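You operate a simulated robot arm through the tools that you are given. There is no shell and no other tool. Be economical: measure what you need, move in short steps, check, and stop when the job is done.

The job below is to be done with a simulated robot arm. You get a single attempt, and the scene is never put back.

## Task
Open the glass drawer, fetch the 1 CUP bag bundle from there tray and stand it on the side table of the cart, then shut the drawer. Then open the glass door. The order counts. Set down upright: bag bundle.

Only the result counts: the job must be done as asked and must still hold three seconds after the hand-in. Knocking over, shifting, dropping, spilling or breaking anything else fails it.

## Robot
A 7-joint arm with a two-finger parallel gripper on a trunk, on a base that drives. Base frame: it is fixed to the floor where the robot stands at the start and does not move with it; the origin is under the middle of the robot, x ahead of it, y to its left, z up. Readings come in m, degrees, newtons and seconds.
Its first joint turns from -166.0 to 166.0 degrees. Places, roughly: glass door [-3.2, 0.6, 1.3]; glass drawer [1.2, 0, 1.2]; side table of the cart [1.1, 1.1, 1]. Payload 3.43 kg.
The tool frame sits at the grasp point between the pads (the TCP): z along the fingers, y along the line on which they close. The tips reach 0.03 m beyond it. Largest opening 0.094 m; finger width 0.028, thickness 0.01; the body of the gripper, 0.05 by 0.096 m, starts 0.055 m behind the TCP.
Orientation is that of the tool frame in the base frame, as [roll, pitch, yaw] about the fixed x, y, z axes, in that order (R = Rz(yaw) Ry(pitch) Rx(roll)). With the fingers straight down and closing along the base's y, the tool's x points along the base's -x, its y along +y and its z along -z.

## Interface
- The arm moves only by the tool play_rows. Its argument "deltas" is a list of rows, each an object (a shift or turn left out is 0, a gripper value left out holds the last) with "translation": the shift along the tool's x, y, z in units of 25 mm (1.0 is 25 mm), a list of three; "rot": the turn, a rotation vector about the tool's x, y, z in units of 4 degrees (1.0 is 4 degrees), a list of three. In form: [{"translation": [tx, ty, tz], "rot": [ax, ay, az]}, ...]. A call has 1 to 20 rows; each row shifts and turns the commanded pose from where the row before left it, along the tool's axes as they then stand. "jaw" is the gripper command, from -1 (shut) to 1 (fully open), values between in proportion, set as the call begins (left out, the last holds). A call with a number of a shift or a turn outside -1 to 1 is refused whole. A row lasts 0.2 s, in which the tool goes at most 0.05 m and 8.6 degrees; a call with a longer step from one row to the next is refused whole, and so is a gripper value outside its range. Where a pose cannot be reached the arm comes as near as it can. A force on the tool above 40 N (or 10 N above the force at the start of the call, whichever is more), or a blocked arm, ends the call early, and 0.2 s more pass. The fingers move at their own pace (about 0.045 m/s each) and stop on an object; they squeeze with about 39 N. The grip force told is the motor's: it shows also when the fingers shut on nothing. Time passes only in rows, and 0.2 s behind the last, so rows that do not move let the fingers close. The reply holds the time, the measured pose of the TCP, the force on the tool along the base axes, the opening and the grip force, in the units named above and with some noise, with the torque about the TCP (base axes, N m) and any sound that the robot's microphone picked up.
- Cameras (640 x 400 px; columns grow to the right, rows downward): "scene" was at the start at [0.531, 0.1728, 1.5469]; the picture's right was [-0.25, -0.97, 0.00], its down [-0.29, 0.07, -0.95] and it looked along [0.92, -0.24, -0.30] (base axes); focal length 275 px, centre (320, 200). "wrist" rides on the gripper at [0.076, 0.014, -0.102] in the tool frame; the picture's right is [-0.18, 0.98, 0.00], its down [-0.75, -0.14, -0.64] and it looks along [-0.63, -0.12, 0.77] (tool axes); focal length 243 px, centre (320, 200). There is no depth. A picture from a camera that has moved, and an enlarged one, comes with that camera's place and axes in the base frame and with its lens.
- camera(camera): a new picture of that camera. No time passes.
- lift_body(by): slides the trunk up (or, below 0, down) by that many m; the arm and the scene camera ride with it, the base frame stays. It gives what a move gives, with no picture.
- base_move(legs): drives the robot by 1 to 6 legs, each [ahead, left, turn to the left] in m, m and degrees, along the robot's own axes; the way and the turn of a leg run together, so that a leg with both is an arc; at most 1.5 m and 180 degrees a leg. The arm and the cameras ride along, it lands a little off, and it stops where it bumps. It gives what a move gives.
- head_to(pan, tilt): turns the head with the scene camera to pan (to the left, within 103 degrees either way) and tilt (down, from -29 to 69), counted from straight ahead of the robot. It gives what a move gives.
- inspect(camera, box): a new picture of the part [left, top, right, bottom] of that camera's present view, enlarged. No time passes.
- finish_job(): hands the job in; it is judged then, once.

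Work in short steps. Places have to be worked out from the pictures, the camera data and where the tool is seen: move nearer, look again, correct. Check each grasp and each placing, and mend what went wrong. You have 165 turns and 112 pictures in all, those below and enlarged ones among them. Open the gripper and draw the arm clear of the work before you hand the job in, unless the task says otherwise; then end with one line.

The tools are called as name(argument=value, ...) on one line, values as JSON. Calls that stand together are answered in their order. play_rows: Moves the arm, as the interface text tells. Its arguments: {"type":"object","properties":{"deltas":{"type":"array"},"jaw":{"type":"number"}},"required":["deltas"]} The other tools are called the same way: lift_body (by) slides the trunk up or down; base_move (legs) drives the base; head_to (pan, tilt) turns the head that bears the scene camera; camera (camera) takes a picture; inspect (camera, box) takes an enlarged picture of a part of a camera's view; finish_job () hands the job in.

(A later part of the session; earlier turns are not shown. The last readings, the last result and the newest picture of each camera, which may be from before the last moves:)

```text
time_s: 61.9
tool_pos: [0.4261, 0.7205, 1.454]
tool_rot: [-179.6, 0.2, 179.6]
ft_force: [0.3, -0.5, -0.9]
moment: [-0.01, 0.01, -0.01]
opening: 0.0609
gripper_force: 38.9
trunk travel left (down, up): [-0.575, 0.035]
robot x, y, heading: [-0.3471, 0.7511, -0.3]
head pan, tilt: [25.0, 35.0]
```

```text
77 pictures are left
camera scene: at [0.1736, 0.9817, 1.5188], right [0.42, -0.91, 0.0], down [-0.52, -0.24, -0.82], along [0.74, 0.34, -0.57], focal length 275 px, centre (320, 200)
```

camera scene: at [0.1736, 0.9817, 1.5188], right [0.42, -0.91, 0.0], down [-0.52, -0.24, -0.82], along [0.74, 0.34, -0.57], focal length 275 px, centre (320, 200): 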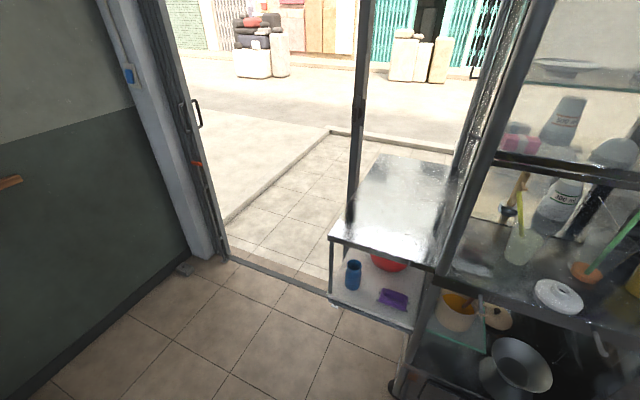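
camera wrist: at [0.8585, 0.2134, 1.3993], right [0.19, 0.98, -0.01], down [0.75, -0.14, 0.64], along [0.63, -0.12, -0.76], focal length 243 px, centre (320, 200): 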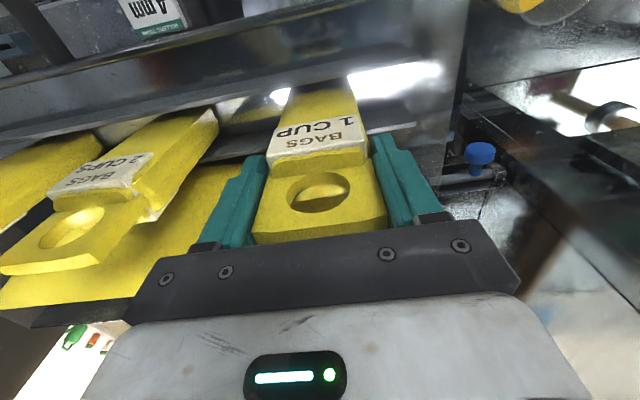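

The table spans about x 0.76–1.42, y 0.91–1.22, z≈0.94, and is empty. The forearm hangs to the robot's right, so I'll approach turned 45° right from the front-left to keep it off the cart post.

base_move(legs=[[0, 0.88, 0], [0.6, 0, 0], [0, 0, -45]])

head_to(pan=0, tilt=35)

camera(camera="scene")

```text
time_s: 67.7
tool_pos: [0.5395, 1.6055, 1.4549]
tool_rot: [-179.8, 0.1, -177.4]
ft_force: [-0.6, -1.9, -0.8]
moment: [0.11, -0.01, 0.01]
opening: 0.0613
gripper_force: 38.8
trunk travel left (down, up): [-0.575, 0.035]
robot x, y, heading: [-0.2353, 1.594, 3.4]
head pan, tilt: [25.0, 35.0]
stopped in leg 2: the robot was blocked; the commanded pose is now the measured one
```

```text
time_s: 68.5
tool_pos: [0.5404, 1.61, 1.4539]
tool_rot: [-179.7, 0.1, -177.3]
ft_force: [-0.1, -0.1, -0.6]
moment: [-0.04, 0.01, 0.01]
opening: 0.0612
gripper_force: 39.0
trunk travel left (down, up): [-0.575, 0.035]
robot x, y, heading: [-0.2347, 1.5953, 3.4]
head pan, tilt: [0.0, 35.0]
```

```text
76 pictures are left
camera scene: at [0.281, 1.8214, 1.5188], right [0.06, -1.0, 0.0], down [-0.57, -0.03, -0.82], along [0.82, 0.05, -0.57], focal length 275 px, centre (320, 200)
```

scene: 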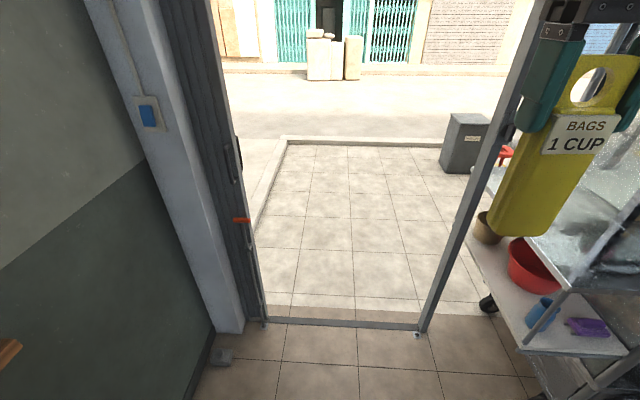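

Blocked: the left side probably touched the wall counter near y≈2.0, and the heading drifted to 3.4°. I'll move right 0.15 m, straighten, then go ahead and check.

base_move(legs=[[0, -0.17, 0], [0, 0, -3.4], [0.45, 0, 0]])

camera(camera="scene")

```text
time_s: 72.7
tool_pos: [1.0008, 1.4047, 1.454]
tool_rot: [-179.6, 0.0, 179.9]
ft_force: [0.4, 0.2, -1.3]
moment: [0.06, -0.01, -0.01]
opening: 0.0612
gripper_force: 38.5
trunk travel left (down, up): [-0.575, 0.035]
robot x, y, heading: [0.2277, 1.4277, 0.5]
head pan, tilt: [0.0, 35.0]
```

```text
75 pictures are left
camera scene: at [0.7535, 1.6292, 1.5188], right [0.01, -1.0, 0.0], down [-0.57, -0.01, -0.82], along [0.82, 0.01, -0.57], focal length 275 px, centre (320, 200)
```

scene: 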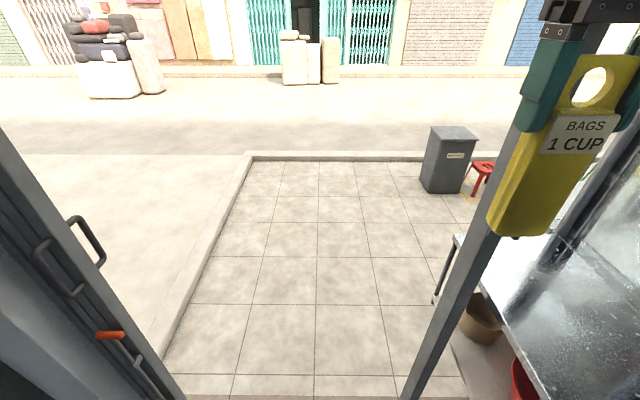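

Turning about 25° right from here puts the TCP at about (0.92, 1.08), over the table, with the elbow clear of the cart post.

base_move(legs=[[0, 0, -25]])

camera(camera="scene")

camera(camera="wrist")

```text
time_s: 74.3
tool_pos: [0.9376, 1.1273, 1.4518]
tool_rot: [-179.1, -0.2, 159.4]
ft_force: [-0.4, -0.3, -0.5]
moment: [0.03, 0.04, -0.02]
opening: 0.0611
gripper_force: 39.1
trunk travel left (down, up): [-0.575, 0.035]
robot x, y, heading: [0.2262, 1.4292, -21.7]
head pan, tilt: [0.0, 35.0]
stopped in leg 1: the robot was blocked; the commanded pose is now the measured one
```

```text
74 pictures are left
camera scene: at [0.79, 1.4179, 1.5188], right [-0.37, -0.93, 0.0], down [-0.53, 0.21, -0.82], along [0.76, -0.3, -0.57], focal length 275 px, centre (320, 200)
```

scene: 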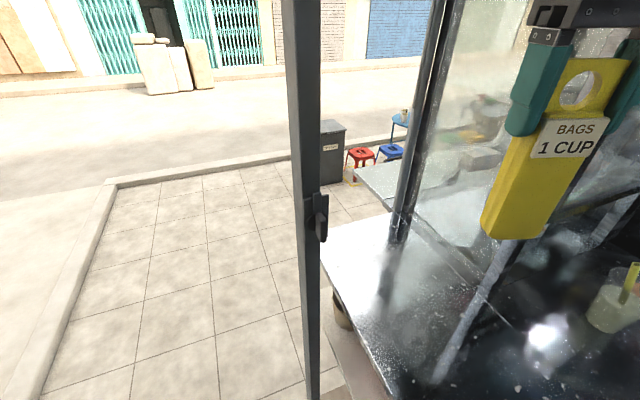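

```text
73 pictures are left
camera wrist: at [0.8729, 1.1691, 1.554], right [0.52, 0.86, -0.02], down [0.66, -0.39, 0.64], along [0.54, -0.34, -0.77], focal length 243 px, centre (320, 200)
```

wrist: 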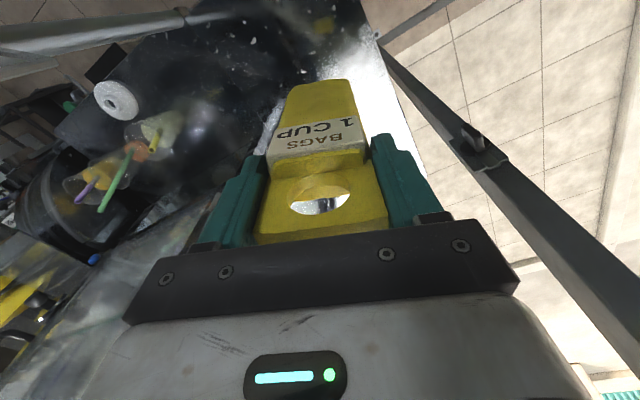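

The base was blocked at -21.7°, so I won't push it. The arm can cover the rest: shift about 7.5 cm toward the cart, then descend partway and check.

play_rows(deltas=[{"translation": [0.15, -1, 0]}, {"translation": [0.15, -1, 0]}, {"translation": [0.14, -1, 0]}, {"translation": [0, 0, 1]}, {"translation": [0, 0, 1]}, {"translation": [0, 0, 1]}, {"translation": [0, 0, 1]}, {"translation": [0, 0, 1]}, {"translation": [0, 0, 1]}, {"translation": [0, 0, 1]}, {"translation": [0, 0, 1]}, {"translation": [0, 0, 1]}, {"translation": [0, 0, 1]}])

camera(camera="scene")

camera(camera="wrist")

```text
time_s: 77.2
tool_pos: [0.8987, 1.0565, 1.2062]
tool_rot: [-179.2, -0.1, 159.2]
ft_force: [0.5, 0.2, -2.1]
moment: [-0.02, 0.01, 0.0]
opening: 0.0611
gripper_force: 39.0
trunk travel left (down, up): [-0.575, 0.035]
robot x, y, heading: [0.2257, 1.4308, -21.7]
head pan, tilt: [0.0, 35.0]
```

```text
72 pictures are left
camera scene: at [0.7891, 1.4186, 1.5192], right [-0.37, -0.93, 0.0], down [-0.53, 0.21, -0.82], along [0.76, -0.3, -0.57], focal length 275 px, centre (320, 200)
```

scene: 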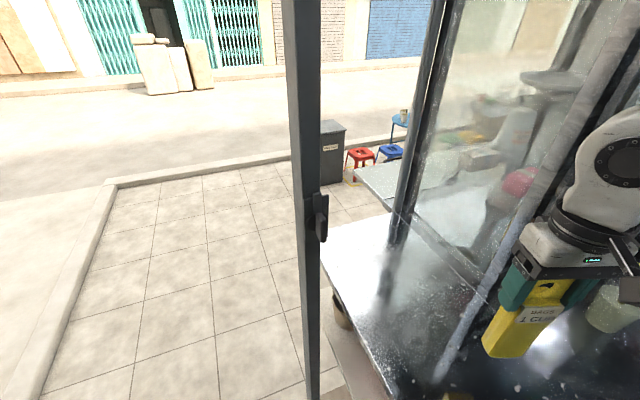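

```text
71 pictures are left
camera wrist: at [0.8324, 1.0991, 1.3072], right [0.52, 0.85, -0.02], down [0.66, -0.39, 0.64], along [0.54, -0.34, -0.77], focal length 243 px, centre (320, 200)
```

wrist: 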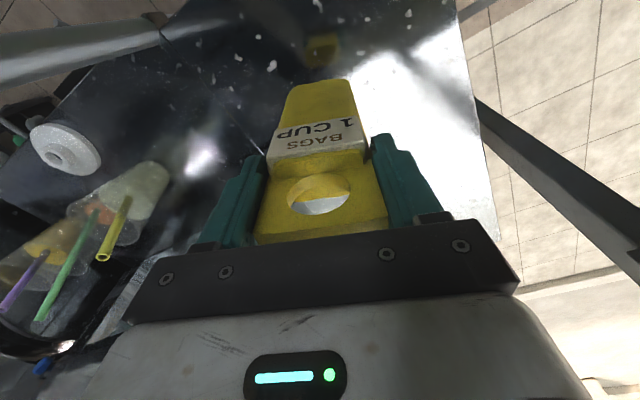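

The wrist view shows the bundle over the side table, 15 cm from the cart seam and inside the left edge. I'll descend further, expecting contact near TCP z≈1.085.

play_rows(deltas=[{"translation": [0, 0, 0.8]}, {"translation": [0, 0, 0.8]}, {"translation": [0, 0, 0.8]}, {"translation": [0, 0, 0.8]}])

camera(camera="scene")

camera(camera="wrist")

```text
time_s: 78.2
tool_pos: [0.8977, 1.0568, 1.124]
tool_rot: [-179.1, 0.0, 159.3]
ft_force: [-0.4, -0.4, -1.1]
moment: [0.0, 0.0, -0.01]
opening: 0.0614
gripper_force: 38.6
trunk travel left (down, up): [-0.575, 0.035]
robot x, y, heading: [0.2246, 1.4302, -21.6]
head pan, tilt: [0.0, 35.0]
```

```text
70 pictures are left
camera scene: at [0.7886, 1.4187, 1.5194], right [-0.37, -0.93, 0.0], down [-0.53, 0.21, -0.82], along [0.76, -0.3, -0.57], focal length 275 px, centre (320, 200)
```

scene: 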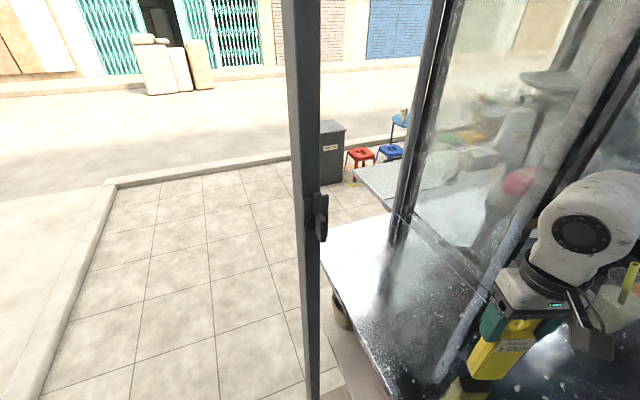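

```text
69 pictures are left
camera wrist: at [0.8321, 1.0987, 1.226], right [0.52, 0.85, -0.02], down [0.66, -0.39, 0.64], along [0.54, -0.34, -0.76], focal length 243 px, centre (320, 200)
```

wrist: 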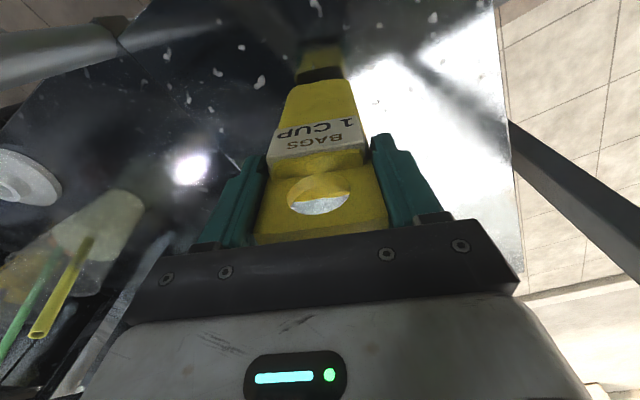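

The bundle's reflection shows the gap closing. I'll go down in fine steps and watch the force.

play_rows(deltas=[{"translation": [0, 0, 0.2]}, {"translation": [0, 0, 0.2]}, {"translation": [0, 0, 0.2]}, {"translation": [0, 0, 0.2]}, {"translation": [0, 0, 0.2]}])

camera(camera="wrist")

```text
time_s: 79.3
tool_pos: [0.8981, 1.0544, 1.0987]
tool_rot: [-179.0, 0.0, 159.4]
ft_force: [-0.5, 0.4, -2.1]
moment: [-0.01, -0.01, 0.02]
opening: 0.0612
gripper_force: 39.3
trunk travel left (down, up): [-0.575, 0.035]
robot x, y, heading: [0.2245, 1.4281, -21.6]
head pan, tilt: [0.0, 35.0]
```

```text
68 pictures are left
camera wrist: at [0.8324, 1.0982, 1.2014], right [0.52, 0.85, -0.02], down [0.66, -0.39, 0.65], along [0.55, -0.35, -0.76], focal length 243 px, centre (320, 200)
```

wrist: 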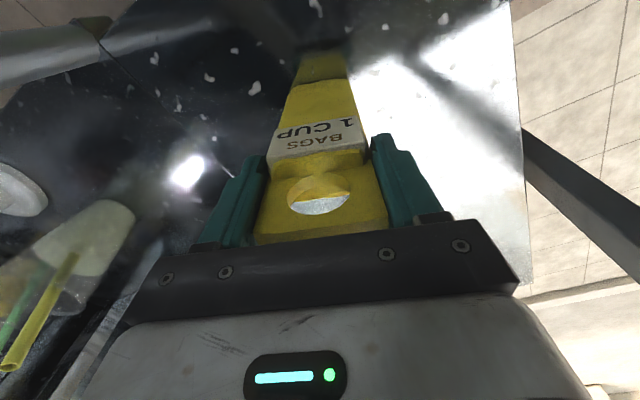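

It is almost touching, so I'll use 2 mm steps.

play_rows(deltas=[{"translation": [0, 0, 0.08]}, {"translation": [0, 0, 0.08]}, {"translation": [0, 0, 0.08]}])

inspect(camera="wrist", box=[260, 40, 400, 140])

```text
time_s: 79.9
tool_pos: [0.8979, 1.0553, 1.0972]
tool_rot: [-179.3, -0.1, 159.3]
ft_force: [-0.5, -0.5, 5.3]
moment: [-0.04, -0.2, 0.0]
opening: 0.0613
gripper_force: 39.3
trunk travel left (down, up): [-0.575, 0.035]
robot x, y, heading: [0.2237, 1.4312, -21.5]
head pan, tilt: [0.0, 35.0]
stopped in row 2: the force on the tool passed its limit at 41 N (the readings are from after the stop); the commanded pose is now the measured one
```

```text
4.00 times, centred on (330, 90) of wrist
camera zoom: at [0.8318, 1.0987, 1.1987], right [0.52, 0.85, -0.01], down [0.66, -0.39, 0.64], along [0.54, -0.34, -0.77], focal length 970 px, centre (280, 640)
```

zoom: 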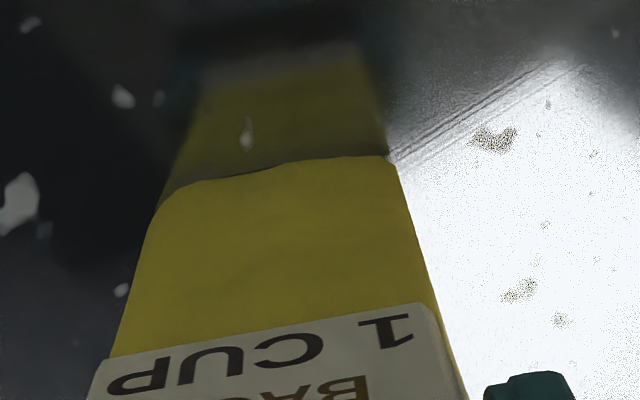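

Contact is made and the bundle is resting on the table. I'll release it and raise straight up.

play_rows(deltas=[{}, {}, {}, {}], jaw=1)

camera(camera="wrist")

```text
time_s: 80.9
tool_pos: [0.8974, 1.0571, 1.0966]
tool_rot: [-179.2, -0.1, 159.2]
ft_force: [-0.3, -0.4, 0.4]
moment: [0.0, -0.02, -0.01]
opening: 0.0942
gripper_force: 0.1
trunk travel left (down, up): [-0.575, 0.035]
robot x, y, heading: [0.2271, 1.4301, -21.6]
head pan, tilt: [0.0, 35.0]
```

```text
66 pictures are left
camera wrist: at [0.8319, 1.0987, 1.1987], right [0.52, 0.85, -0.01], down [0.66, -0.39, 0.64], along [0.54, -0.34, -0.77], focal length 243 px, centre (320, 200)
```

wrist: 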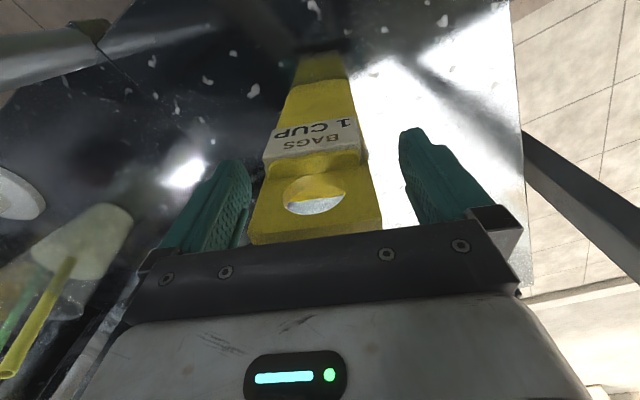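

It stands free but nearer the left finger. I'll centre by 5 mm and raise the gripper straight up.

play_rows(deltas=[{"translation": [0, -0.2, 0]}, {"translation": [0, 0, -0.4]}, {"translation": [0, 0, -0.6]}, {"translation": [0, 0, -0.8]}, {"translation": [0, 0, -1]}, {"translation": [0, 0, -1]}, {"translation": [0, 0, -1]}, {"translation": [0, 0, -1]}, {"translation": [0, 0, -1]}, {"translation": [0, 0, -1]}, {"translation": [0, 0, -1]}, {"translation": [0, 0, -1]}, {"translation": [0, 0, -1]}, {"translation": [0, 0, -1]}, {"translation": [0, 0, -1]}])

camera(camera="wrist")

```text
time_s: 84.3
tool_pos: [0.8838, 1.0509, 1.3757]
tool_rot: [-177.5, -5.8, 159.0]
ft_force: [-0.5, -0.6, -0.2]
moment: [0.02, 0.02, 0.01]
opening: 0.0938
gripper_force: 0.1
trunk travel left (down, up): [-0.575, 0.035]
robot x, y, heading: [0.2205, 1.4332, -21.7]
head pan, tilt: [0.0, 35.0]
stopped in row 15: the arm was blocked; the commanded pose is now the measured one
```

```text
65 pictures are left
camera wrist: at [0.8303, 1.0927, 1.484], right [0.52, 0.85, -0.06], down [0.72, -0.4, 0.57], along [0.46, -0.34, -0.82], focal length 243 px, centre (320, 200)
```

wrist: 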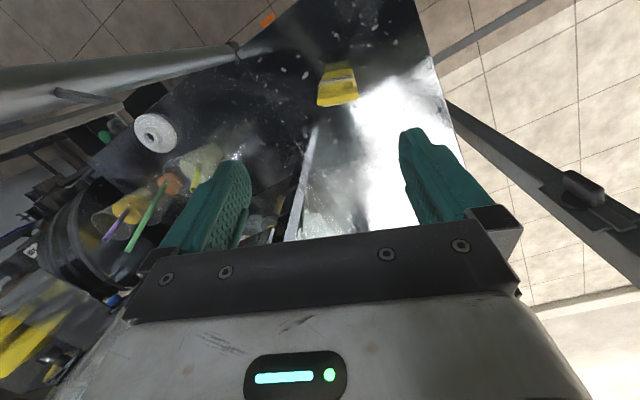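

The bundle stands on the table. The arm was blocked while rising even though the tool force is low, so I'll look toward the elbow to see what it touches.

head_to(pan=-60, tilt=25)

camera(camera="scene")

```text
time_s: 85.6
tool_pos: [0.887, 1.0493, 1.3751]
tool_rot: [-177.4, -5.5, 158.9]
ft_force: [-0.7, 0.3, 0.3]
moment: [-0.02, -0.01, 0.04]
opening: 0.0939
gripper_force: 0.0
trunk travel left (down, up): [-0.575, 0.035]
robot x, y, heading: [0.2243, 1.434, -21.7]
head pan, tilt: [-60.0, 25.0]
```

```text
64 pictures are left
camera scene: at [0.7201, 1.3597, 1.5341], right [-0.99, -0.15, 0.0], down [-0.06, 0.42, -0.91], along [0.13, -0.9, -0.42], focal length 275 px, centre (320, 200)
```

scene: 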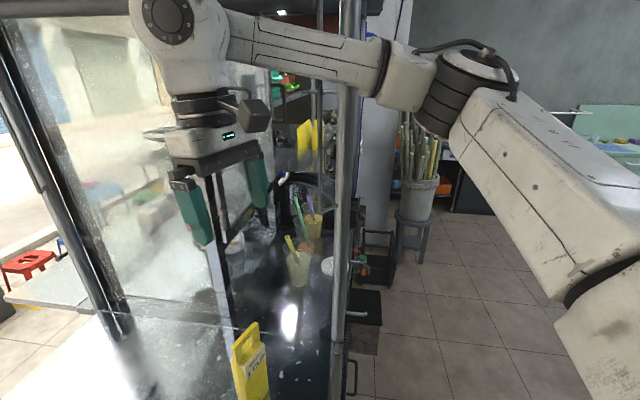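

The forearm is right up against the cart's front post, which explains the block. I'll shift the tool away from the cart in +y.

play_rows(deltas=[{"translation": [0, 0.6, 0]}, {"translation": [0, 0.8, 0]}, {"translation": [0, 0.8, 0]}, {"translation": [0, 0.8, 0]}])

camera(camera="scene")

```text
time_s: 86.6
tool_pos: [0.9142, 1.1192, 1.3766]
tool_rot: [-177.5, -5.1, 158.8]
ft_force: [-0.1, -0.1, 0.0]
moment: [-0.02, -0.01, 0.05]
opening: 0.0942
gripper_force: 0.0
trunk travel left (down, up): [-0.575, 0.035]
robot x, y, heading: [0.2284, 1.4354, -21.3]
head pan, tilt: [-60.0, 25.0]
```

```text
63 pictures are left
camera scene: at [0.7188, 1.3597, 1.5348], right [-0.99, -0.15, 0.0], down [-0.06, 0.42, -0.91], along [0.13, -0.9, -0.42], focal length 275 px, centre (320, 200)
```

scene: 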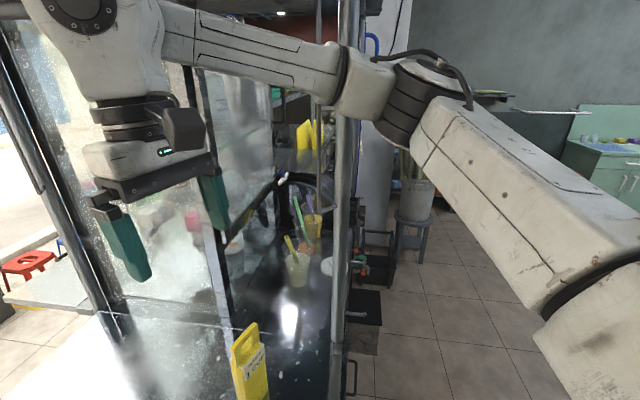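

Clear. Now I'll turn the base back to heading 0, back out and slide right to the start lane.

base_move(legs=[[0, 0, 21.5], [-0.57, 0, 0], [0, -1.4, 0]])

head_to(pan=0, tilt=25)

camera(camera="scene")

```text
time_s: 97.5
tool_pos: [0.4399, 0.0182, 1.3758]
tool_rot: [-177.7, -5.1, -179.0]
ft_force: [0.9, -0.4, -0.3]
moment: [0.0, 0.02, 0.02]
opening: 0.0942
gripper_force: 0.1
trunk travel left (down, up): [-0.575, 0.035]
robot x, y, heading: [-0.3151, 0.0424, 0.7]
head pan, tilt: [-60.0, 25.0]
```

```text
time_s: 98.8
tool_pos: [0.4395, 0.0175, 1.3748]
tool_rot: [-177.6, -5.1, -178.9]
ft_force: [0.1, 0.6, -0.2]
moment: [0.01, 0.01, -0.03]
opening: 0.0938
gripper_force: 0.0
trunk travel left (down, up): [-0.575, 0.035]
robot x, y, heading: [-0.3155, 0.0438, 0.4]
head pan, tilt: [0.0, 25.0]
```

```text
62 pictures are left
camera scene: at [0.2139, 0.2464, 1.5346], right [0.01, -1.0, 0.0], down [-0.42, 0.0, -0.91], along [0.91, 0.01, -0.42], focal length 275 px, centre (320, 200)
```

scene: 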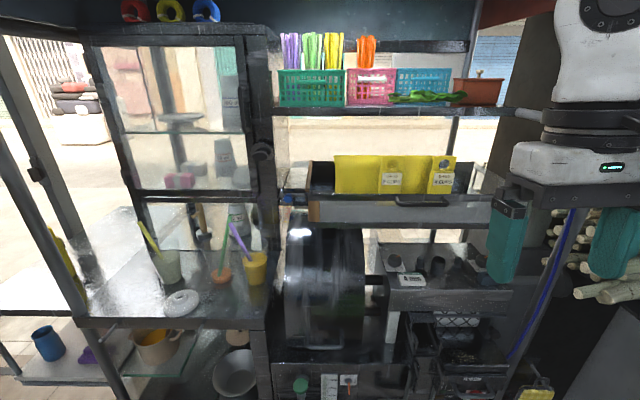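

The bundle stands on the side table and the drawer is still open. I'll level the tool and yaw it for the handle grip.

play_rows(deltas=[{"rot": [-0.3, -0.63, 0]}, {"rot": [-0.3, -0.63, 0]}, {"rot": [0, 0, 1]}, {"rot": [0, 0, 1]}, {"rot": [0, 0, 1]}, {"rot": [0, 0, 1]}, {"rot": [0, 0, 1]}, {"rot": [0, 0, 1]}, {"rot": [0, 0, 1]}, {"rot": [0, 0, 1]}, {"rot": [0, 0, 1]}, {"rot": [0, 0, 1]}, {"rot": [0, 0, 1]}, {"rot": [0, 0, 1]}, {"rot": [0, 0, 1]}, {"rot": [0, 0, 1]}], jaw=0.1)

play_rows(deltas=[{"rot": [0, 0, 1]}, {"rot": [0, 0, 1]}, {"rot": [0, 0, 1]}, {"rot": [0, 0, 1]}, {"rot": [0, 0, 1]}, {"rot": [0, 0, 1]}, {"rot": [0, 0, 1]}, {"rot": [0, 0, 1]}, {"rot": [0, 0, 0.8]}])

inspect(camera="scene", box=[280, 130, 520, 280])

```text
time_s: 102.2
tool_pos: [0.4417, 0.0173, 1.3768]
tool_rot: [-179.9, 0.0, 125.1]
ft_force: [0.2, 0.1, -0.2]
moment: [-0.01, 0.02, -0.02]
opening: 0.0519
gripper_force: 0.1
trunk travel left (down, up): [-0.575, 0.035]
robot x, y, heading: [-0.3175, 0.0457, 0.8]
head pan, tilt: [0.0, 25.0]
```

```text
time_s: 104.2
tool_pos: [0.4389, 0.0176, 1.3758]
tool_rot: [-179.9, 0.1, 89.9]
ft_force: [-0.1, -0.3, -1.0]
moment: [-0.04, -0.01, -0.04]
opening: 0.0517
gripper_force: 0.1
trunk travel left (down, up): [-0.575, 0.035]
robot x, y, heading: [-0.3166, 0.0435, 0.7]
head pan, tilt: [0.0, 25.0]
```

```text
2.67 times, centred on (400, 205) of scene
camera zoom: at [0.2139, 0.2465, 1.5346], right [0.01, -1.0, 0.0], down [-0.42, -0.01, -0.91], along [0.91, 0.01, -0.42], focal length 733 px, centre (107, 187)
```

zoom: 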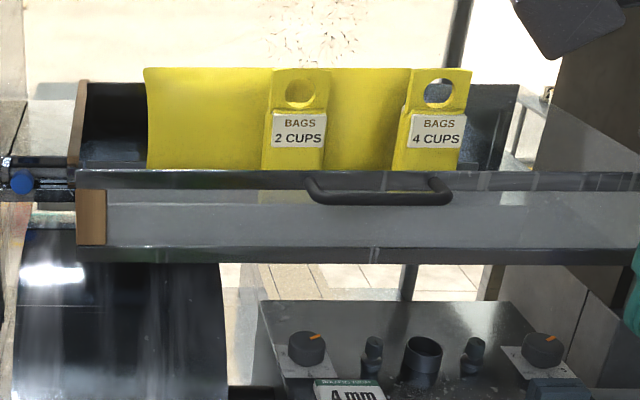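

The handle is confirmed at about (0.824, 0.0, 1.243). I'll extend, lower slightly, and tilt the fingers forward.

play_rows(deltas=[{"translation": [-0.17, 1, 0.45]}, {"translation": [-0.17, 1, 0.45]}, {"translation": [-0.17, 1, 0.45]}, {"translation": [-0.17, 1, 0.45]}, {"rot": [-1, 0, 0]}, {"rot": [-1, 0, 0]}, {"rot": [-1, 0, 0]}, {"rot": [-1, 0, 0]}, {"rot": [-1, 0, 0]}, {"rot": [-1, 0, 0]}, {"rot": [-1, 0, 0]}, {"rot": [-1, 0, 0]}, {"rot": [-1, 0, 0]}, {"rot": [-1, 0, 0]}, {"rot": [-1, 0, 0]}, {"rot": [-1, 0, 0]}, {"rot": [-1, 0, 0]}, {"rot": [-1, 0, 0]}, {"rot": [-1, 0, 0]}])

base_move(legs=[[0.2, 0, -0.5]])

camera(camera="scene")

camera(camera="wrist")

```text
time_s: 108.2
tool_pos: [0.5402, 0.0014, 1.3313]
tool_rot: [120.0, 0.1, 90.0]
ft_force: [0.2, -0.2, 0.5]
moment: [0.03, 0.01, 0.05]
opening: 0.052
gripper_force: 0.0
trunk travel left (down, up): [-0.575, 0.035]
robot x, y, heading: [-0.3175, 0.044, 0.4]
head pan, tilt: [0.0, 25.0]
```

```text
time_s: 109.8
tool_pos: [0.7381, -0.0002, 1.3316]
tool_rot: [120.1, 0.0, 89.7]
ft_force: [-0.6, -1.0, -0.3]
moment: [-0.03, 0.02, 0.0]
opening: 0.0516
gripper_force: 0.0
trunk travel left (down, up): [-0.575, 0.035]
robot x, y, heading: [-0.1178, 0.0453, 0.3]
head pan, tilt: [0.0, 25.0]
```

```text
60 pictures are left
camera scene: at [0.4133, 0.2463, 1.5346], right [0.01, -1.0, 0.0], down [-0.42, 0.0, -0.91], along [0.91, 0.01, -0.42], focal length 275 px, centre (320, 200)
```

scene: 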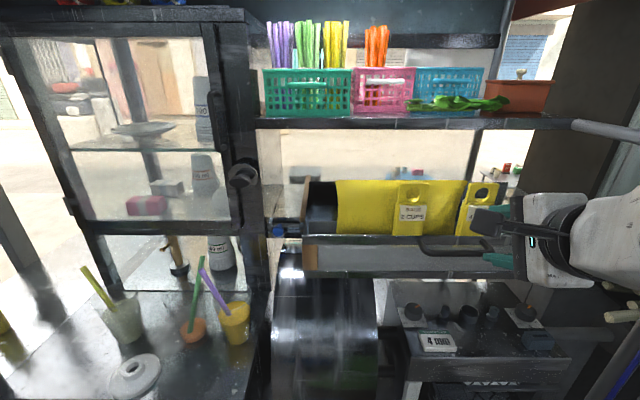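

```text
59 pictures are left
camera wrist: at [0.657, 0.0764, 1.3935], right [0.49, -0.19, 0.85], down [-0.63, -0.75, 0.2], along [0.6, -0.63, -0.49], focal length 243 px, centre (320, 200)
```

wrist: 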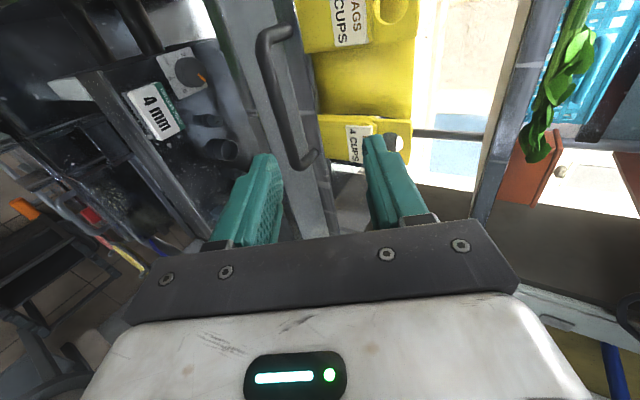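

I'll align and advance onto the bar, then grip.

play_rows(deltas=[{"translation": [0, -0.74, 0]}, {"translation": [0, -0.74, 0]}, {"translation": [0, 0, 0.8]}, {"translation": [0, 0, 0.8]}, {"translation": [0, 0, 0.8]}, {"translation": [0, 0, 0.8]}, {"translation": [0, 0, 0.8]}])

play_rows(deltas=[{}, {}, {}, {}, {}], jaw=-1)

camera(camera="wrist")

```text
time_s: 111.4
tool_pos: [0.8067, -0.0004, 1.2469]
tool_rot: [120.1, -0.1, 89.8]
ft_force: [-0.5, -0.7, 0.4]
moment: [-0.02, 0.0, 0.01]
opening: 0.0516
gripper_force: 0.1
trunk travel left (down, up): [-0.575, 0.035]
robot x, y, heading: [-0.1199, 0.0431, 0.6]
head pan, tilt: [0.0, 25.0]
```

```text
time_s: 112.6
tool_pos: [0.8066, -0.0009, 1.2484]
tool_rot: [119.9, 0.1, 89.8]
ft_force: [10.0, -0.7, 11.4]
moment: [-0.51, -0.26, 0.55]
opening: 0.0115
gripper_force: 45.4
trunk travel left (down, up): [-0.575, 0.035]
robot x, y, heading: [-0.118, 0.0447, 0.4]
head pan, tilt: [0.0, 25.0]
```

```text
58 pictures are left
camera wrist: at [0.7251, 0.0767, 1.312], right [0.49, -0.18, 0.85], down [-0.63, -0.75, 0.2], along [0.6, -0.63, -0.48], focal length 243 px, centre (320, 200)
```

wrist: 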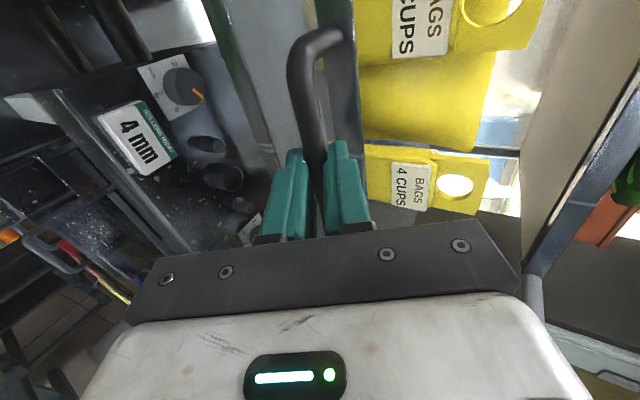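

Gripped. I'll push the drawer in with the arm first, then evaluate.

play_rows(deltas=[{"translation": [0, 0.3, 0.52]}, {"translation": [0, 0.3, 0.52]}, {"translation": [0, 0.3, 0.52]}, {"translation": [0, 0.3, 0.52]}, {"translation": [0, 0.3, 0.52]}, {"translation": [0, 0.3, 0.52]}, {"translation": [0, 0.3, 0.52]}])

play_rows(deltas=[{"translation": [0, 0.3, 0.52]}, {"translation": [0, 0.3, 0.52]}, {"translation": [0, 0.3, 0.52]}, {"translation": [0, 0.3, 0.52]}, {"translation": [0, 0.3, 0.52]}, {"translation": [0, 0.3, 0.52]}, {"translation": [0, 0.15, 0.26]}])

camera(camera="scene")

```text
time_s: 114.2
tool_pos: [0.9113, -0.0004, 1.2494]
tool_rot: [119.9, 0.0, 89.8]
ft_force: [1.4, 5.2, 23.4]
moment: [-0.7, -0.49, 0.48]
opening: 0.0115
gripper_force: 45.4
trunk travel left (down, up): [-0.575, 0.035]
robot x, y, heading: [-0.1157, 0.0481, 0.6]
head pan, tilt: [0.0, 25.0]
```

```text
time_s: 115.8
tool_pos: [1.0075, -0.0007, 1.251]
tool_rot: [120.1, 0.0, 89.9]
ft_force: [-25.5, 9.9, 15.0]
moment: [-0.79, -0.03, 0.05]
opening: 0.0117
gripper_force: 45.2
trunk travel left (down, up): [-0.575, 0.035]
robot x, y, heading: [-0.1137, 0.0507, 0.5]
head pan, tilt: [0.0, 25.0]
```

```text
57 pictures are left
camera scene: at [0.4108, 0.247, 1.5353], right [0.01, -1.0, 0.0], down [-0.42, 0.0, -0.91], along [0.91, 0.01, -0.42], focal length 275 px, centre (320, 200)
```

scene: 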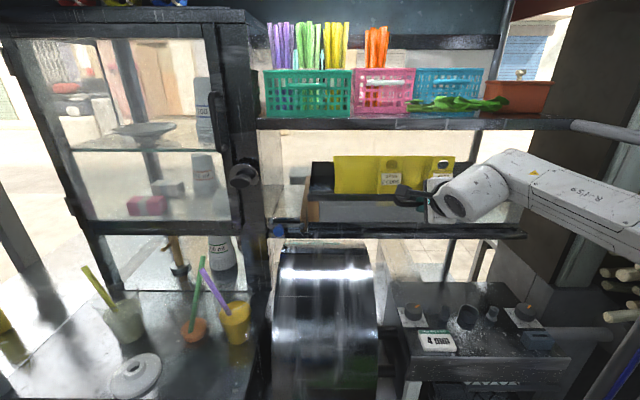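

The TCP is back at its original closed position (x≈1.007) with 25 N resisting. I'll give one small extra push to be sure it is seated.

play_rows(deltas=[{"translation": [0, 0.08, 0.14]}, {"translation": [0, 0.08, 0.14]}])

play_rows(deltas=[{}, {}, {}], jaw=0.1)

play_rows(deltas=[{"translation": [0, 0, -0.8]}, {"translation": [0, 0, -0.8]}, {"translation": [0, 0, -0.8]}, {"translation": [0, 0, -0.8]}, {"translation": [0, 0, -0.8]}, {"translation": [0, 0, -0.8]}])

inspect(camera="scene", box=[250, 140, 570, 340])

```text
time_s: 116.4
tool_pos: [1.0132, -0.0029, 1.2447]
tool_rot: [120.6, 0.2, 89.8]
ft_force: [-21.4, 0.8, 6.7]
moment: [-0.48, 0.13, 0.34]
opening: 0.0117
gripper_force: 45.0
trunk travel left (down, up): [-0.575, 0.035]
robot x, y, heading: [-0.1163, 0.0465, 0.3]
head pan, tilt: [0.0, 25.0]
stopped in row 2: the force on the tool passed its limit at 42 N (the readings are from after the stop); the commanded pose is now the measured one
```

```text
time_s: 117.2
tool_pos: [1.0154, -0.0033, 1.2448]
tool_rot: [120.6, 0.2, 89.7]
ft_force: [-0.8, 0.5, 0.3]
moment: [-0.01, -0.04, 0.0]
opening: 0.0516
gripper_force: 0.1
trunk travel left (down, up): [-0.575, 0.035]
robot x, y, heading: [-0.1193, 0.0457, 0.4]
head pan, tilt: [0.0, 25.0]
```

```text
time_s: 118.6
tool_pos: [0.9133, -0.0023, 1.3058]
tool_rot: [120.6, 0.2, 89.7]
ft_force: [0.1, -0.3, 0.1]
moment: [-0.01, 0.04, 0.01]
opening: 0.0518
gripper_force: 0.0
trunk travel left (down, up): [-0.575, 0.035]
robot x, y, heading: [-0.121, 0.0448, 0.5]
head pan, tilt: [0.0, 25.0]
```

```text
2.00 times, centred on (410, 240) of scene
camera zoom: at [0.413, 0.2463, 1.5346], right [0.01, -1.0, 0.0], down [-0.42, 0.0, -0.91], along [0.91, 0.01, -0.42], focal length 550 px, centre (140, 120)
```

zoom: 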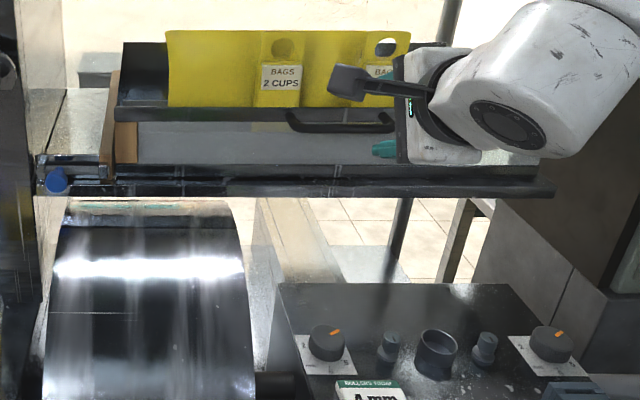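

The drawer is shut, with the handle at its original place. I'll retract the arm, back away, and turn left 90° to look toward the glass door.

play_rows(deltas=[{"translation": [0, -0.4, -0.69]}, {"translation": [0, -0.4, -0.69]}, {"translation": [0, -0.4, -0.69]}, {"translation": [0, -0.4, -0.69]}, {"translation": [0, -0.4, -0.69]}, {"translation": [0, -0.4, -0.69]}, {"translation": [0, -0.4, -0.69]}, {"translation": [0, -0.4, -0.69]}])

base_move(legs=[[-0.4, 0, 0], [0, 0, 90]])

head_to(pan=80, tilt=15)

camera(camera="scene")

```text
time_s: 120.4
tool_pos: [0.7515, -0.002, 1.307]
tool_rot: [120.8, 0.2, 89.8]
ft_force: [0.0, -0.1, -0.4]
moment: [-0.01, 0.05, -0.02]
opening: 0.0515
gripper_force: 0.2
trunk travel left (down, up): [-0.575, 0.035]
robot x, y, heading: [-0.1162, 0.0472, 0.7]
head pan, tilt: [0.0, 25.0]
```

```text
time_s: 126.7
tool_pos: [-0.4697, 0.9125, 1.3059]
tool_rot: [120.6, 0.2, 179.6]
ft_force: [-0.2, 0.2, -0.2]
moment: [-0.02, -0.01, -0.03]
opening: 0.0517
gripper_force: 0.1
trunk travel left (down, up): [-0.575, 0.035]
robot x, y, heading: [-0.5202, 0.0455, 90.4]
head pan, tilt: [0.0, 25.0]
```

```text
time_s: 128.3
tool_pos: [-0.4695, 0.9123, 1.3067]
tool_rot: [120.6, 0.3, 179.6]
ft_force: [-0.6, 0.0, -0.5]
moment: [-0.01, -0.03, 0.01]
opening: 0.0518
gripper_force: 0.1
trunk travel left (down, up): [-0.575, 0.035]
robot x, y, heading: [-0.5172, 0.0436, 90.1]
head pan, tilt: [80.0, 15.0]
```

```text
55 pictures are left
camera scene: at [-0.8105, 0.5001, 1.5509], right [0.17, 0.99, 0.0], down [0.26, -0.04, -0.97], along [-0.95, 0.16, -0.26], focal length 275 px, centre (320, 200)
```

scene: 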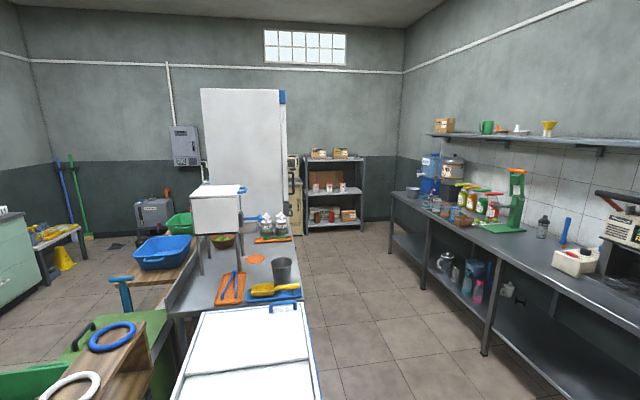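

The tall white fridge at the back seems to be the glass-door unit, with its front facing the right aisle (+y). I'll enlarge that area.

inspect(camera="scene", box=[180, 70, 400, 260])

```text
2.11 times, centred on (290, 165) of scene
camera zoom: at [-0.8105, 0.5001, 1.5509], right [0.17, 0.99, 0.0], down [0.26, -0.04, -0.97], along [-0.95, 0.16, -0.26], focal length 578 px, centre (383, 274)
```

zoom: 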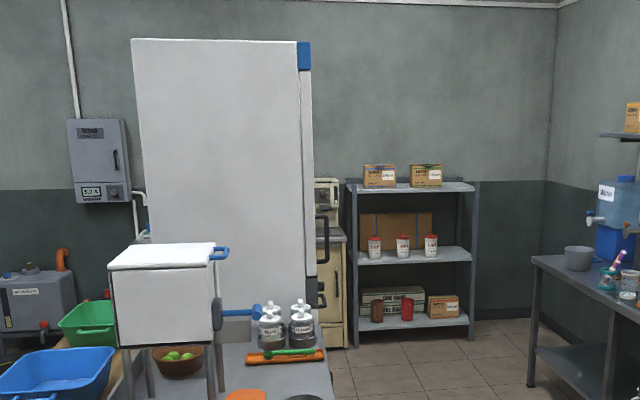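

The fridge faces +y, with a vertical handle on its front. I'll drive into the aisle (y≈1.2) and face -x.

base_move(legs=[[0.88, 0, 0], [0, 0, 90], [0, -0.25, 0]])

head_to(pan=15, tilt=20)

camera(camera="scene")

```text
time_s: 138.2
tool_pos: [-1.4077, 1.1908, 1.3062]
tool_rot: [120.6, 0.2, -88.2]
ft_force: [-0.3, -0.8, 0.6]
moment: [-0.01, -0.02, 0.0]
opening: 0.0519
gripper_force: 0.0
trunk travel left (down, up): [-0.575, 0.035]
robot x, y, heading: [-0.535, 1.1748, -177.3]
head pan, tilt: [80.0, 15.0]
```

```text
time_s: 139.6
tool_pos: [-1.4072, 1.1917, 1.3062]
tool_rot: [120.6, 0.2, -88.3]
ft_force: [0.9, 0.1, -0.5]
moment: [0.03, 0.01, 0.0]
opening: 0.0517
gripper_force: 0.2
trunk travel left (down, up): [-0.575, 0.035]
robot x, y, heading: [-0.5362, 1.1768, -177.7]
head pan, tilt: [15.0, 20.0]
```

```text
53 pictures are left
camera scene: at [-1.0597, 0.933, 1.5427], right [-0.3, 0.95, 0.0], down [0.33, 0.1, -0.94], along [-0.9, -0.28, -0.34], focal length 275 px, centre (320, 200)
```

scene: 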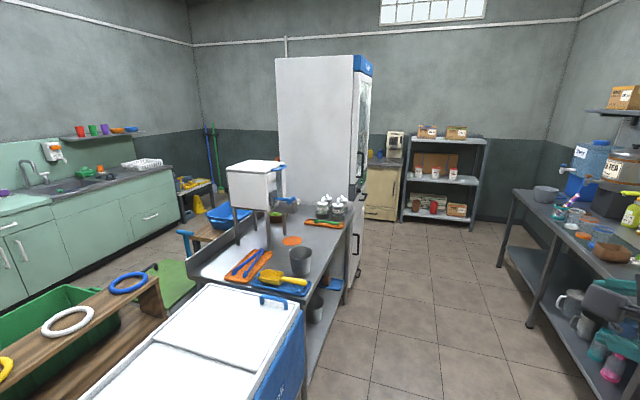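

The aisle is clear. I'll straighten and drive forward 1.3 m, then look at the fridge front.

base_move(legs=[[0, -0.08, -2.5], [1.3, 0, 0]])

head_to(pan=35, tilt=15)

camera(camera="scene")

```text
time_s: 146.9
tool_pos: [-2.7229, 1.3132, 1.306]
tool_rot: [120.5, 0.2, -90.9]
ft_force: [-0.5, 0.2, -0.5]
moment: [0.02, -0.01, 0.0]
opening: 0.0518
gripper_force: 0.1
trunk travel left (down, up): [-0.575, 0.035]
robot x, y, heading: [-1.8539, 1.2566, 180.0]
head pan, tilt: [15.0, 20.0]
```

```text
time_s: 147.7
tool_pos: [-2.7227, 1.313, 1.3059]
tool_rot: [120.5, 0.1, -90.8]
ft_force: [1.0, -0.9, 0.4]
moment: [-0.01, 0.0, 0.02]
opening: 0.0518
gripper_force: 0.1
trunk travel left (down, up): [-0.575, 0.035]
robot x, y, heading: [-1.8511, 1.2607, 179.8]
head pan, tilt: [35.0, 15.0]
```

```text
52 pictures are left
camera scene: at [-2.3745, 1.0106, 1.5508], right [-0.57, 0.82, 0.0], down [0.21, 0.15, -0.97], along [-0.79, -0.55, -0.26], focal length 275 px, centre (320, 200)
```

scene: 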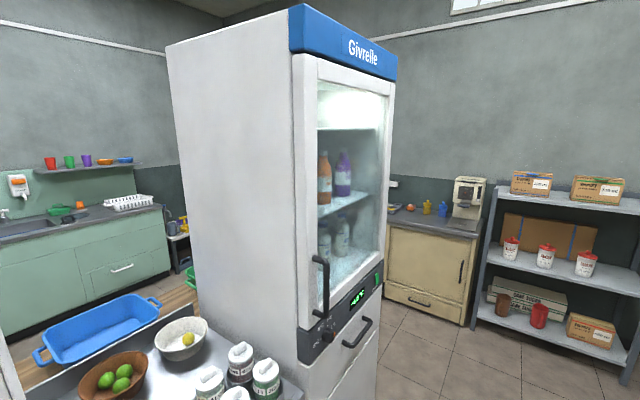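

The glass door has a vertical handle on its near edge at roughly (-2.92, 0.64, 1.03–1.22), hinged on the far side. I'll stay facing -x, roll the gripper so it closes along y, then pull in +y.

play_rows(deltas=[{"rot": [0, 0, -1]}, {"rot": [0, 0, -1]}, {"rot": [0, 0, -1]}, {"rot": [0, 0, -1]}, {"rot": [0, 0, -1]}, {"rot": [0, 0, -1]}, {"rot": [0, 0, -1]}, {"rot": [0, 0, -1]}, {"rot": [0, 0, -1]}, {"rot": [0, 0, -1]}, {"rot": [0, 0, -1]}, {"rot": [0, 0, -1]}, {"rot": [0, 0, -1]}, {"rot": [0, 0, -1]}, {"rot": [0, 0, -1]}, {"rot": [0, 0, -1]}, {"rot": [0, 0, -1]}, {"rot": [0, 0, -1]}, {"rot": [0, 0, -1]}, {"rot": [0, 0, -1]}])

play_rows(deltas=[{"rot": [0, 0, -1]}, {"rot": [0, 0, -1]}, {"rot": [0, 0, -0.6]}])

inspect(camera="scene", box=[200, 220, 420, 400])

camera(camera="wrist")

```text
time_s: 151.9
tool_pos: [-2.7224, 1.3131, 1.3067]
tool_rot: [164.1, 58.0, -19.5]
ft_force: [-0.9, 0.0, -0.8]
moment: [-0.03, 0.03, 0.04]
opening: 0.0515
gripper_force: 0.0
trunk travel left (down, up): [-0.575, 0.035]
robot x, y, heading: [-1.8521, 1.2555, 179.9]
head pan, tilt: [35.0, 15.0]
```

```text
time_s: 152.7
tool_pos: [-2.7234, 1.3139, 1.3056]
tool_rot: [-178.8, 59.4, 0.4]
ft_force: [-0.8, -0.1, -0.9]
moment: [-0.02, 0.01, 0.0]
opening: 0.0518
gripper_force: 0.1
trunk travel left (down, up): [-0.575, 0.035]
robot x, y, heading: [-1.8533, 1.2555, 179.9]
head pan, tilt: [35.0, 15.0]
```

```text
2.22 times, centred on (310, 310) of scene
camera zoom: at [-2.3745, 1.0105, 1.5508], right [-0.57, 0.82, 0.0], down [0.21, 0.15, -0.97], along [-0.79, -0.55, -0.26], focal length 611 px, centre (342, -44)
```

zoom: 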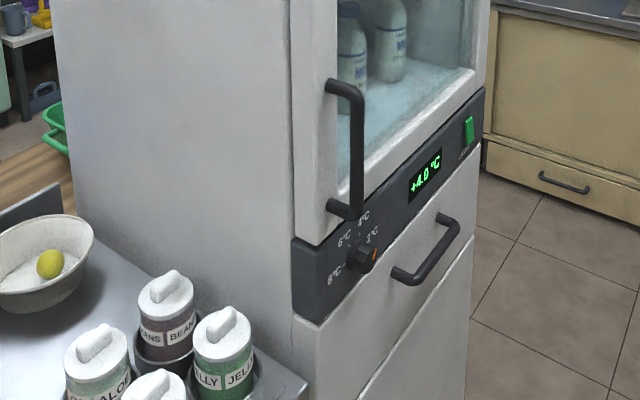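

```text
50 pictures are left
camera wrist: at [-2.5964, 1.299, 1.2921], right [-0.1, -0.98, 0.15], down [0.17, 0.13, 0.98], along [-0.98, 0.13, 0.15], focal length 243 px, centre (320, 200)
```

wrist: 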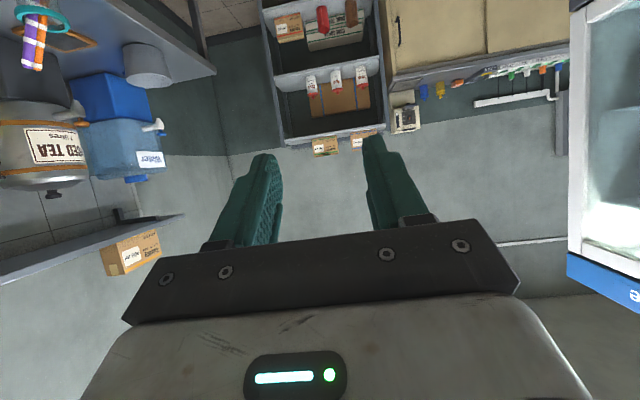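

The rolled gripper now closes along y. I'll drive forward 0.22 m and left 0.12 m, then look again to triangulate the handle.

base_move(legs=[[0.2, 0.12, 0]])

head_to(pan=40, tilt=35)

camera(camera="scene")

```text
time_s: 154.4
tool_pos: [-2.9215, 1.197, 1.3076]
tool_rot: [-178.9, 59.4, 0.2]
ft_force: [-0.2, 0.6, -1.0]
moment: [-0.01, 0.01, -0.01]
opening: 0.0518
gripper_force: 0.1
trunk travel left (down, up): [-0.575, 0.035]
robot x, y, heading: [-2.0514, 1.1391, 179.8]
head pan, tilt: [35.0, 15.0]
```

```text
time_s: 155.3
tool_pos: [-2.9213, 1.1963, 1.3066]
tool_rot: [-179.0, 59.3, 0.2]
ft_force: [-0.3, -0.4, 0.0]
moment: [-0.01, 0.01, -0.01]
opening: 0.0517
gripper_force: 0.1
trunk travel left (down, up): [-0.575, 0.035]
robot x, y, heading: [-2.0541, 1.1396, 179.6]
head pan, tilt: [40.0, 35.0]
```

```text
49 pictures are left
camera scene: at [-2.564, 0.8898, 1.5189], right [-0.64, 0.77, 0.0], down [0.44, 0.37, -0.82], along [-0.63, -0.52, -0.57], focal length 275 px, centre (320, 200)
```

scene: 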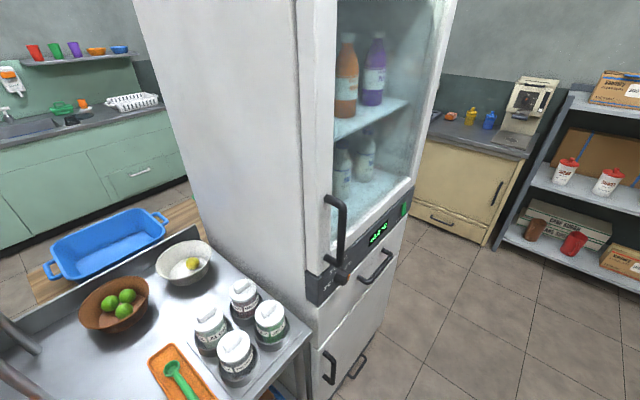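

Two views give the handle bar at about (-2.958, 0.629), z 0.995–1.183, about 4 cm off the door face. I'll retract the arm a bit and reposition the base facing the handle diagonally (heading ~225°).

play_rows(deltas=[{"translation": [0.4, 0, -0.7]}, {"translation": [0.4, 0, -0.7]}, {"translation": [0.4, 0, -0.7]}, {"translation": [0.4, 0, -0.7]}, {"translation": [0.4, 0, -0.7]}, {"translation": [0, 0, -0.3]}], jaw=-0.2)

base_move(legs=[[0.24, -0.1, 0], [0, 0, 45]])

head_to(pan=10, tilt=35)

camera(camera="scene")

camera(camera="wrist")

```text
time_s: 156.7
tool_pos: [-2.8147, 1.1949, 1.3111]
tool_rot: [-178.9, 59.5, 0.0]
ft_force: [0.3, -0.4, 0.3]
moment: [0.02, -0.05, 0.02]
opening: 0.0377
gripper_force: 0.0
trunk travel left (down, up): [-0.575, 0.035]
robot x, y, heading: [-2.0512, 1.1386, 179.7]
head pan, tilt: [40.0, 35.0]
```

```text
time_s: 160.6
tool_pos: [-2.8737, 0.7408, 1.3132]
tool_rot: [-178.9, 59.4, 45.2]
ft_force: [-0.2, 0.5, -0.3]
moment: [0.0, -0.02, 0.04]
opening: 0.0376
gripper_force: 0.1
trunk travel left (down, up): [-0.575, 0.035]
robot x, y, heading: [-2.2912, 1.2394, -134.9]
head pan, tilt: [40.0, 35.0]
```

```text
time_s: 161.6
tool_pos: [-2.8736, 0.7398, 1.3112]
tool_rot: [-179.0, 59.4, 45.3]
ft_force: [-0.4, -0.5, -0.6]
moment: [0.03, 0.0, 0.0]
opening: 0.0376
gripper_force: 0.0
trunk travel left (down, up): [-0.575, 0.035]
robot x, y, heading: [-2.2938, 1.2387, -135.4]
head pan, tilt: [10.0, 35.0]
```

```text
48 pictures are left
camera scene: at [-2.5226, 0.718, 1.5189], right [-0.82, 0.58, 0.0], down [0.33, 0.47, -0.82], along [-0.47, -0.67, -0.57], focal length 275 px, centre (320, 200)
```

scene: 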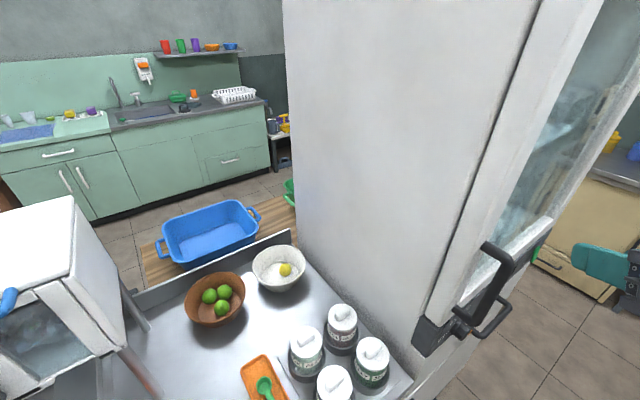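

```text
47 pictures are left
camera wrist: at [-2.7724, 0.8191, 1.297], right [0.62, -0.77, 0.15], down [0.03, 0.21, 0.98], along [-0.78, -0.6, 0.15], focal length 243 px, centre (320, 200)
```

wrist: 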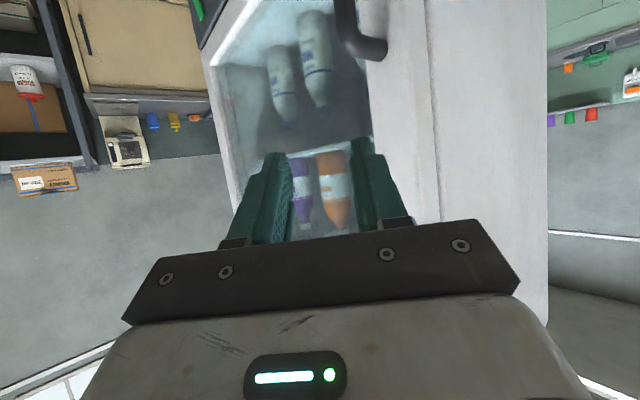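

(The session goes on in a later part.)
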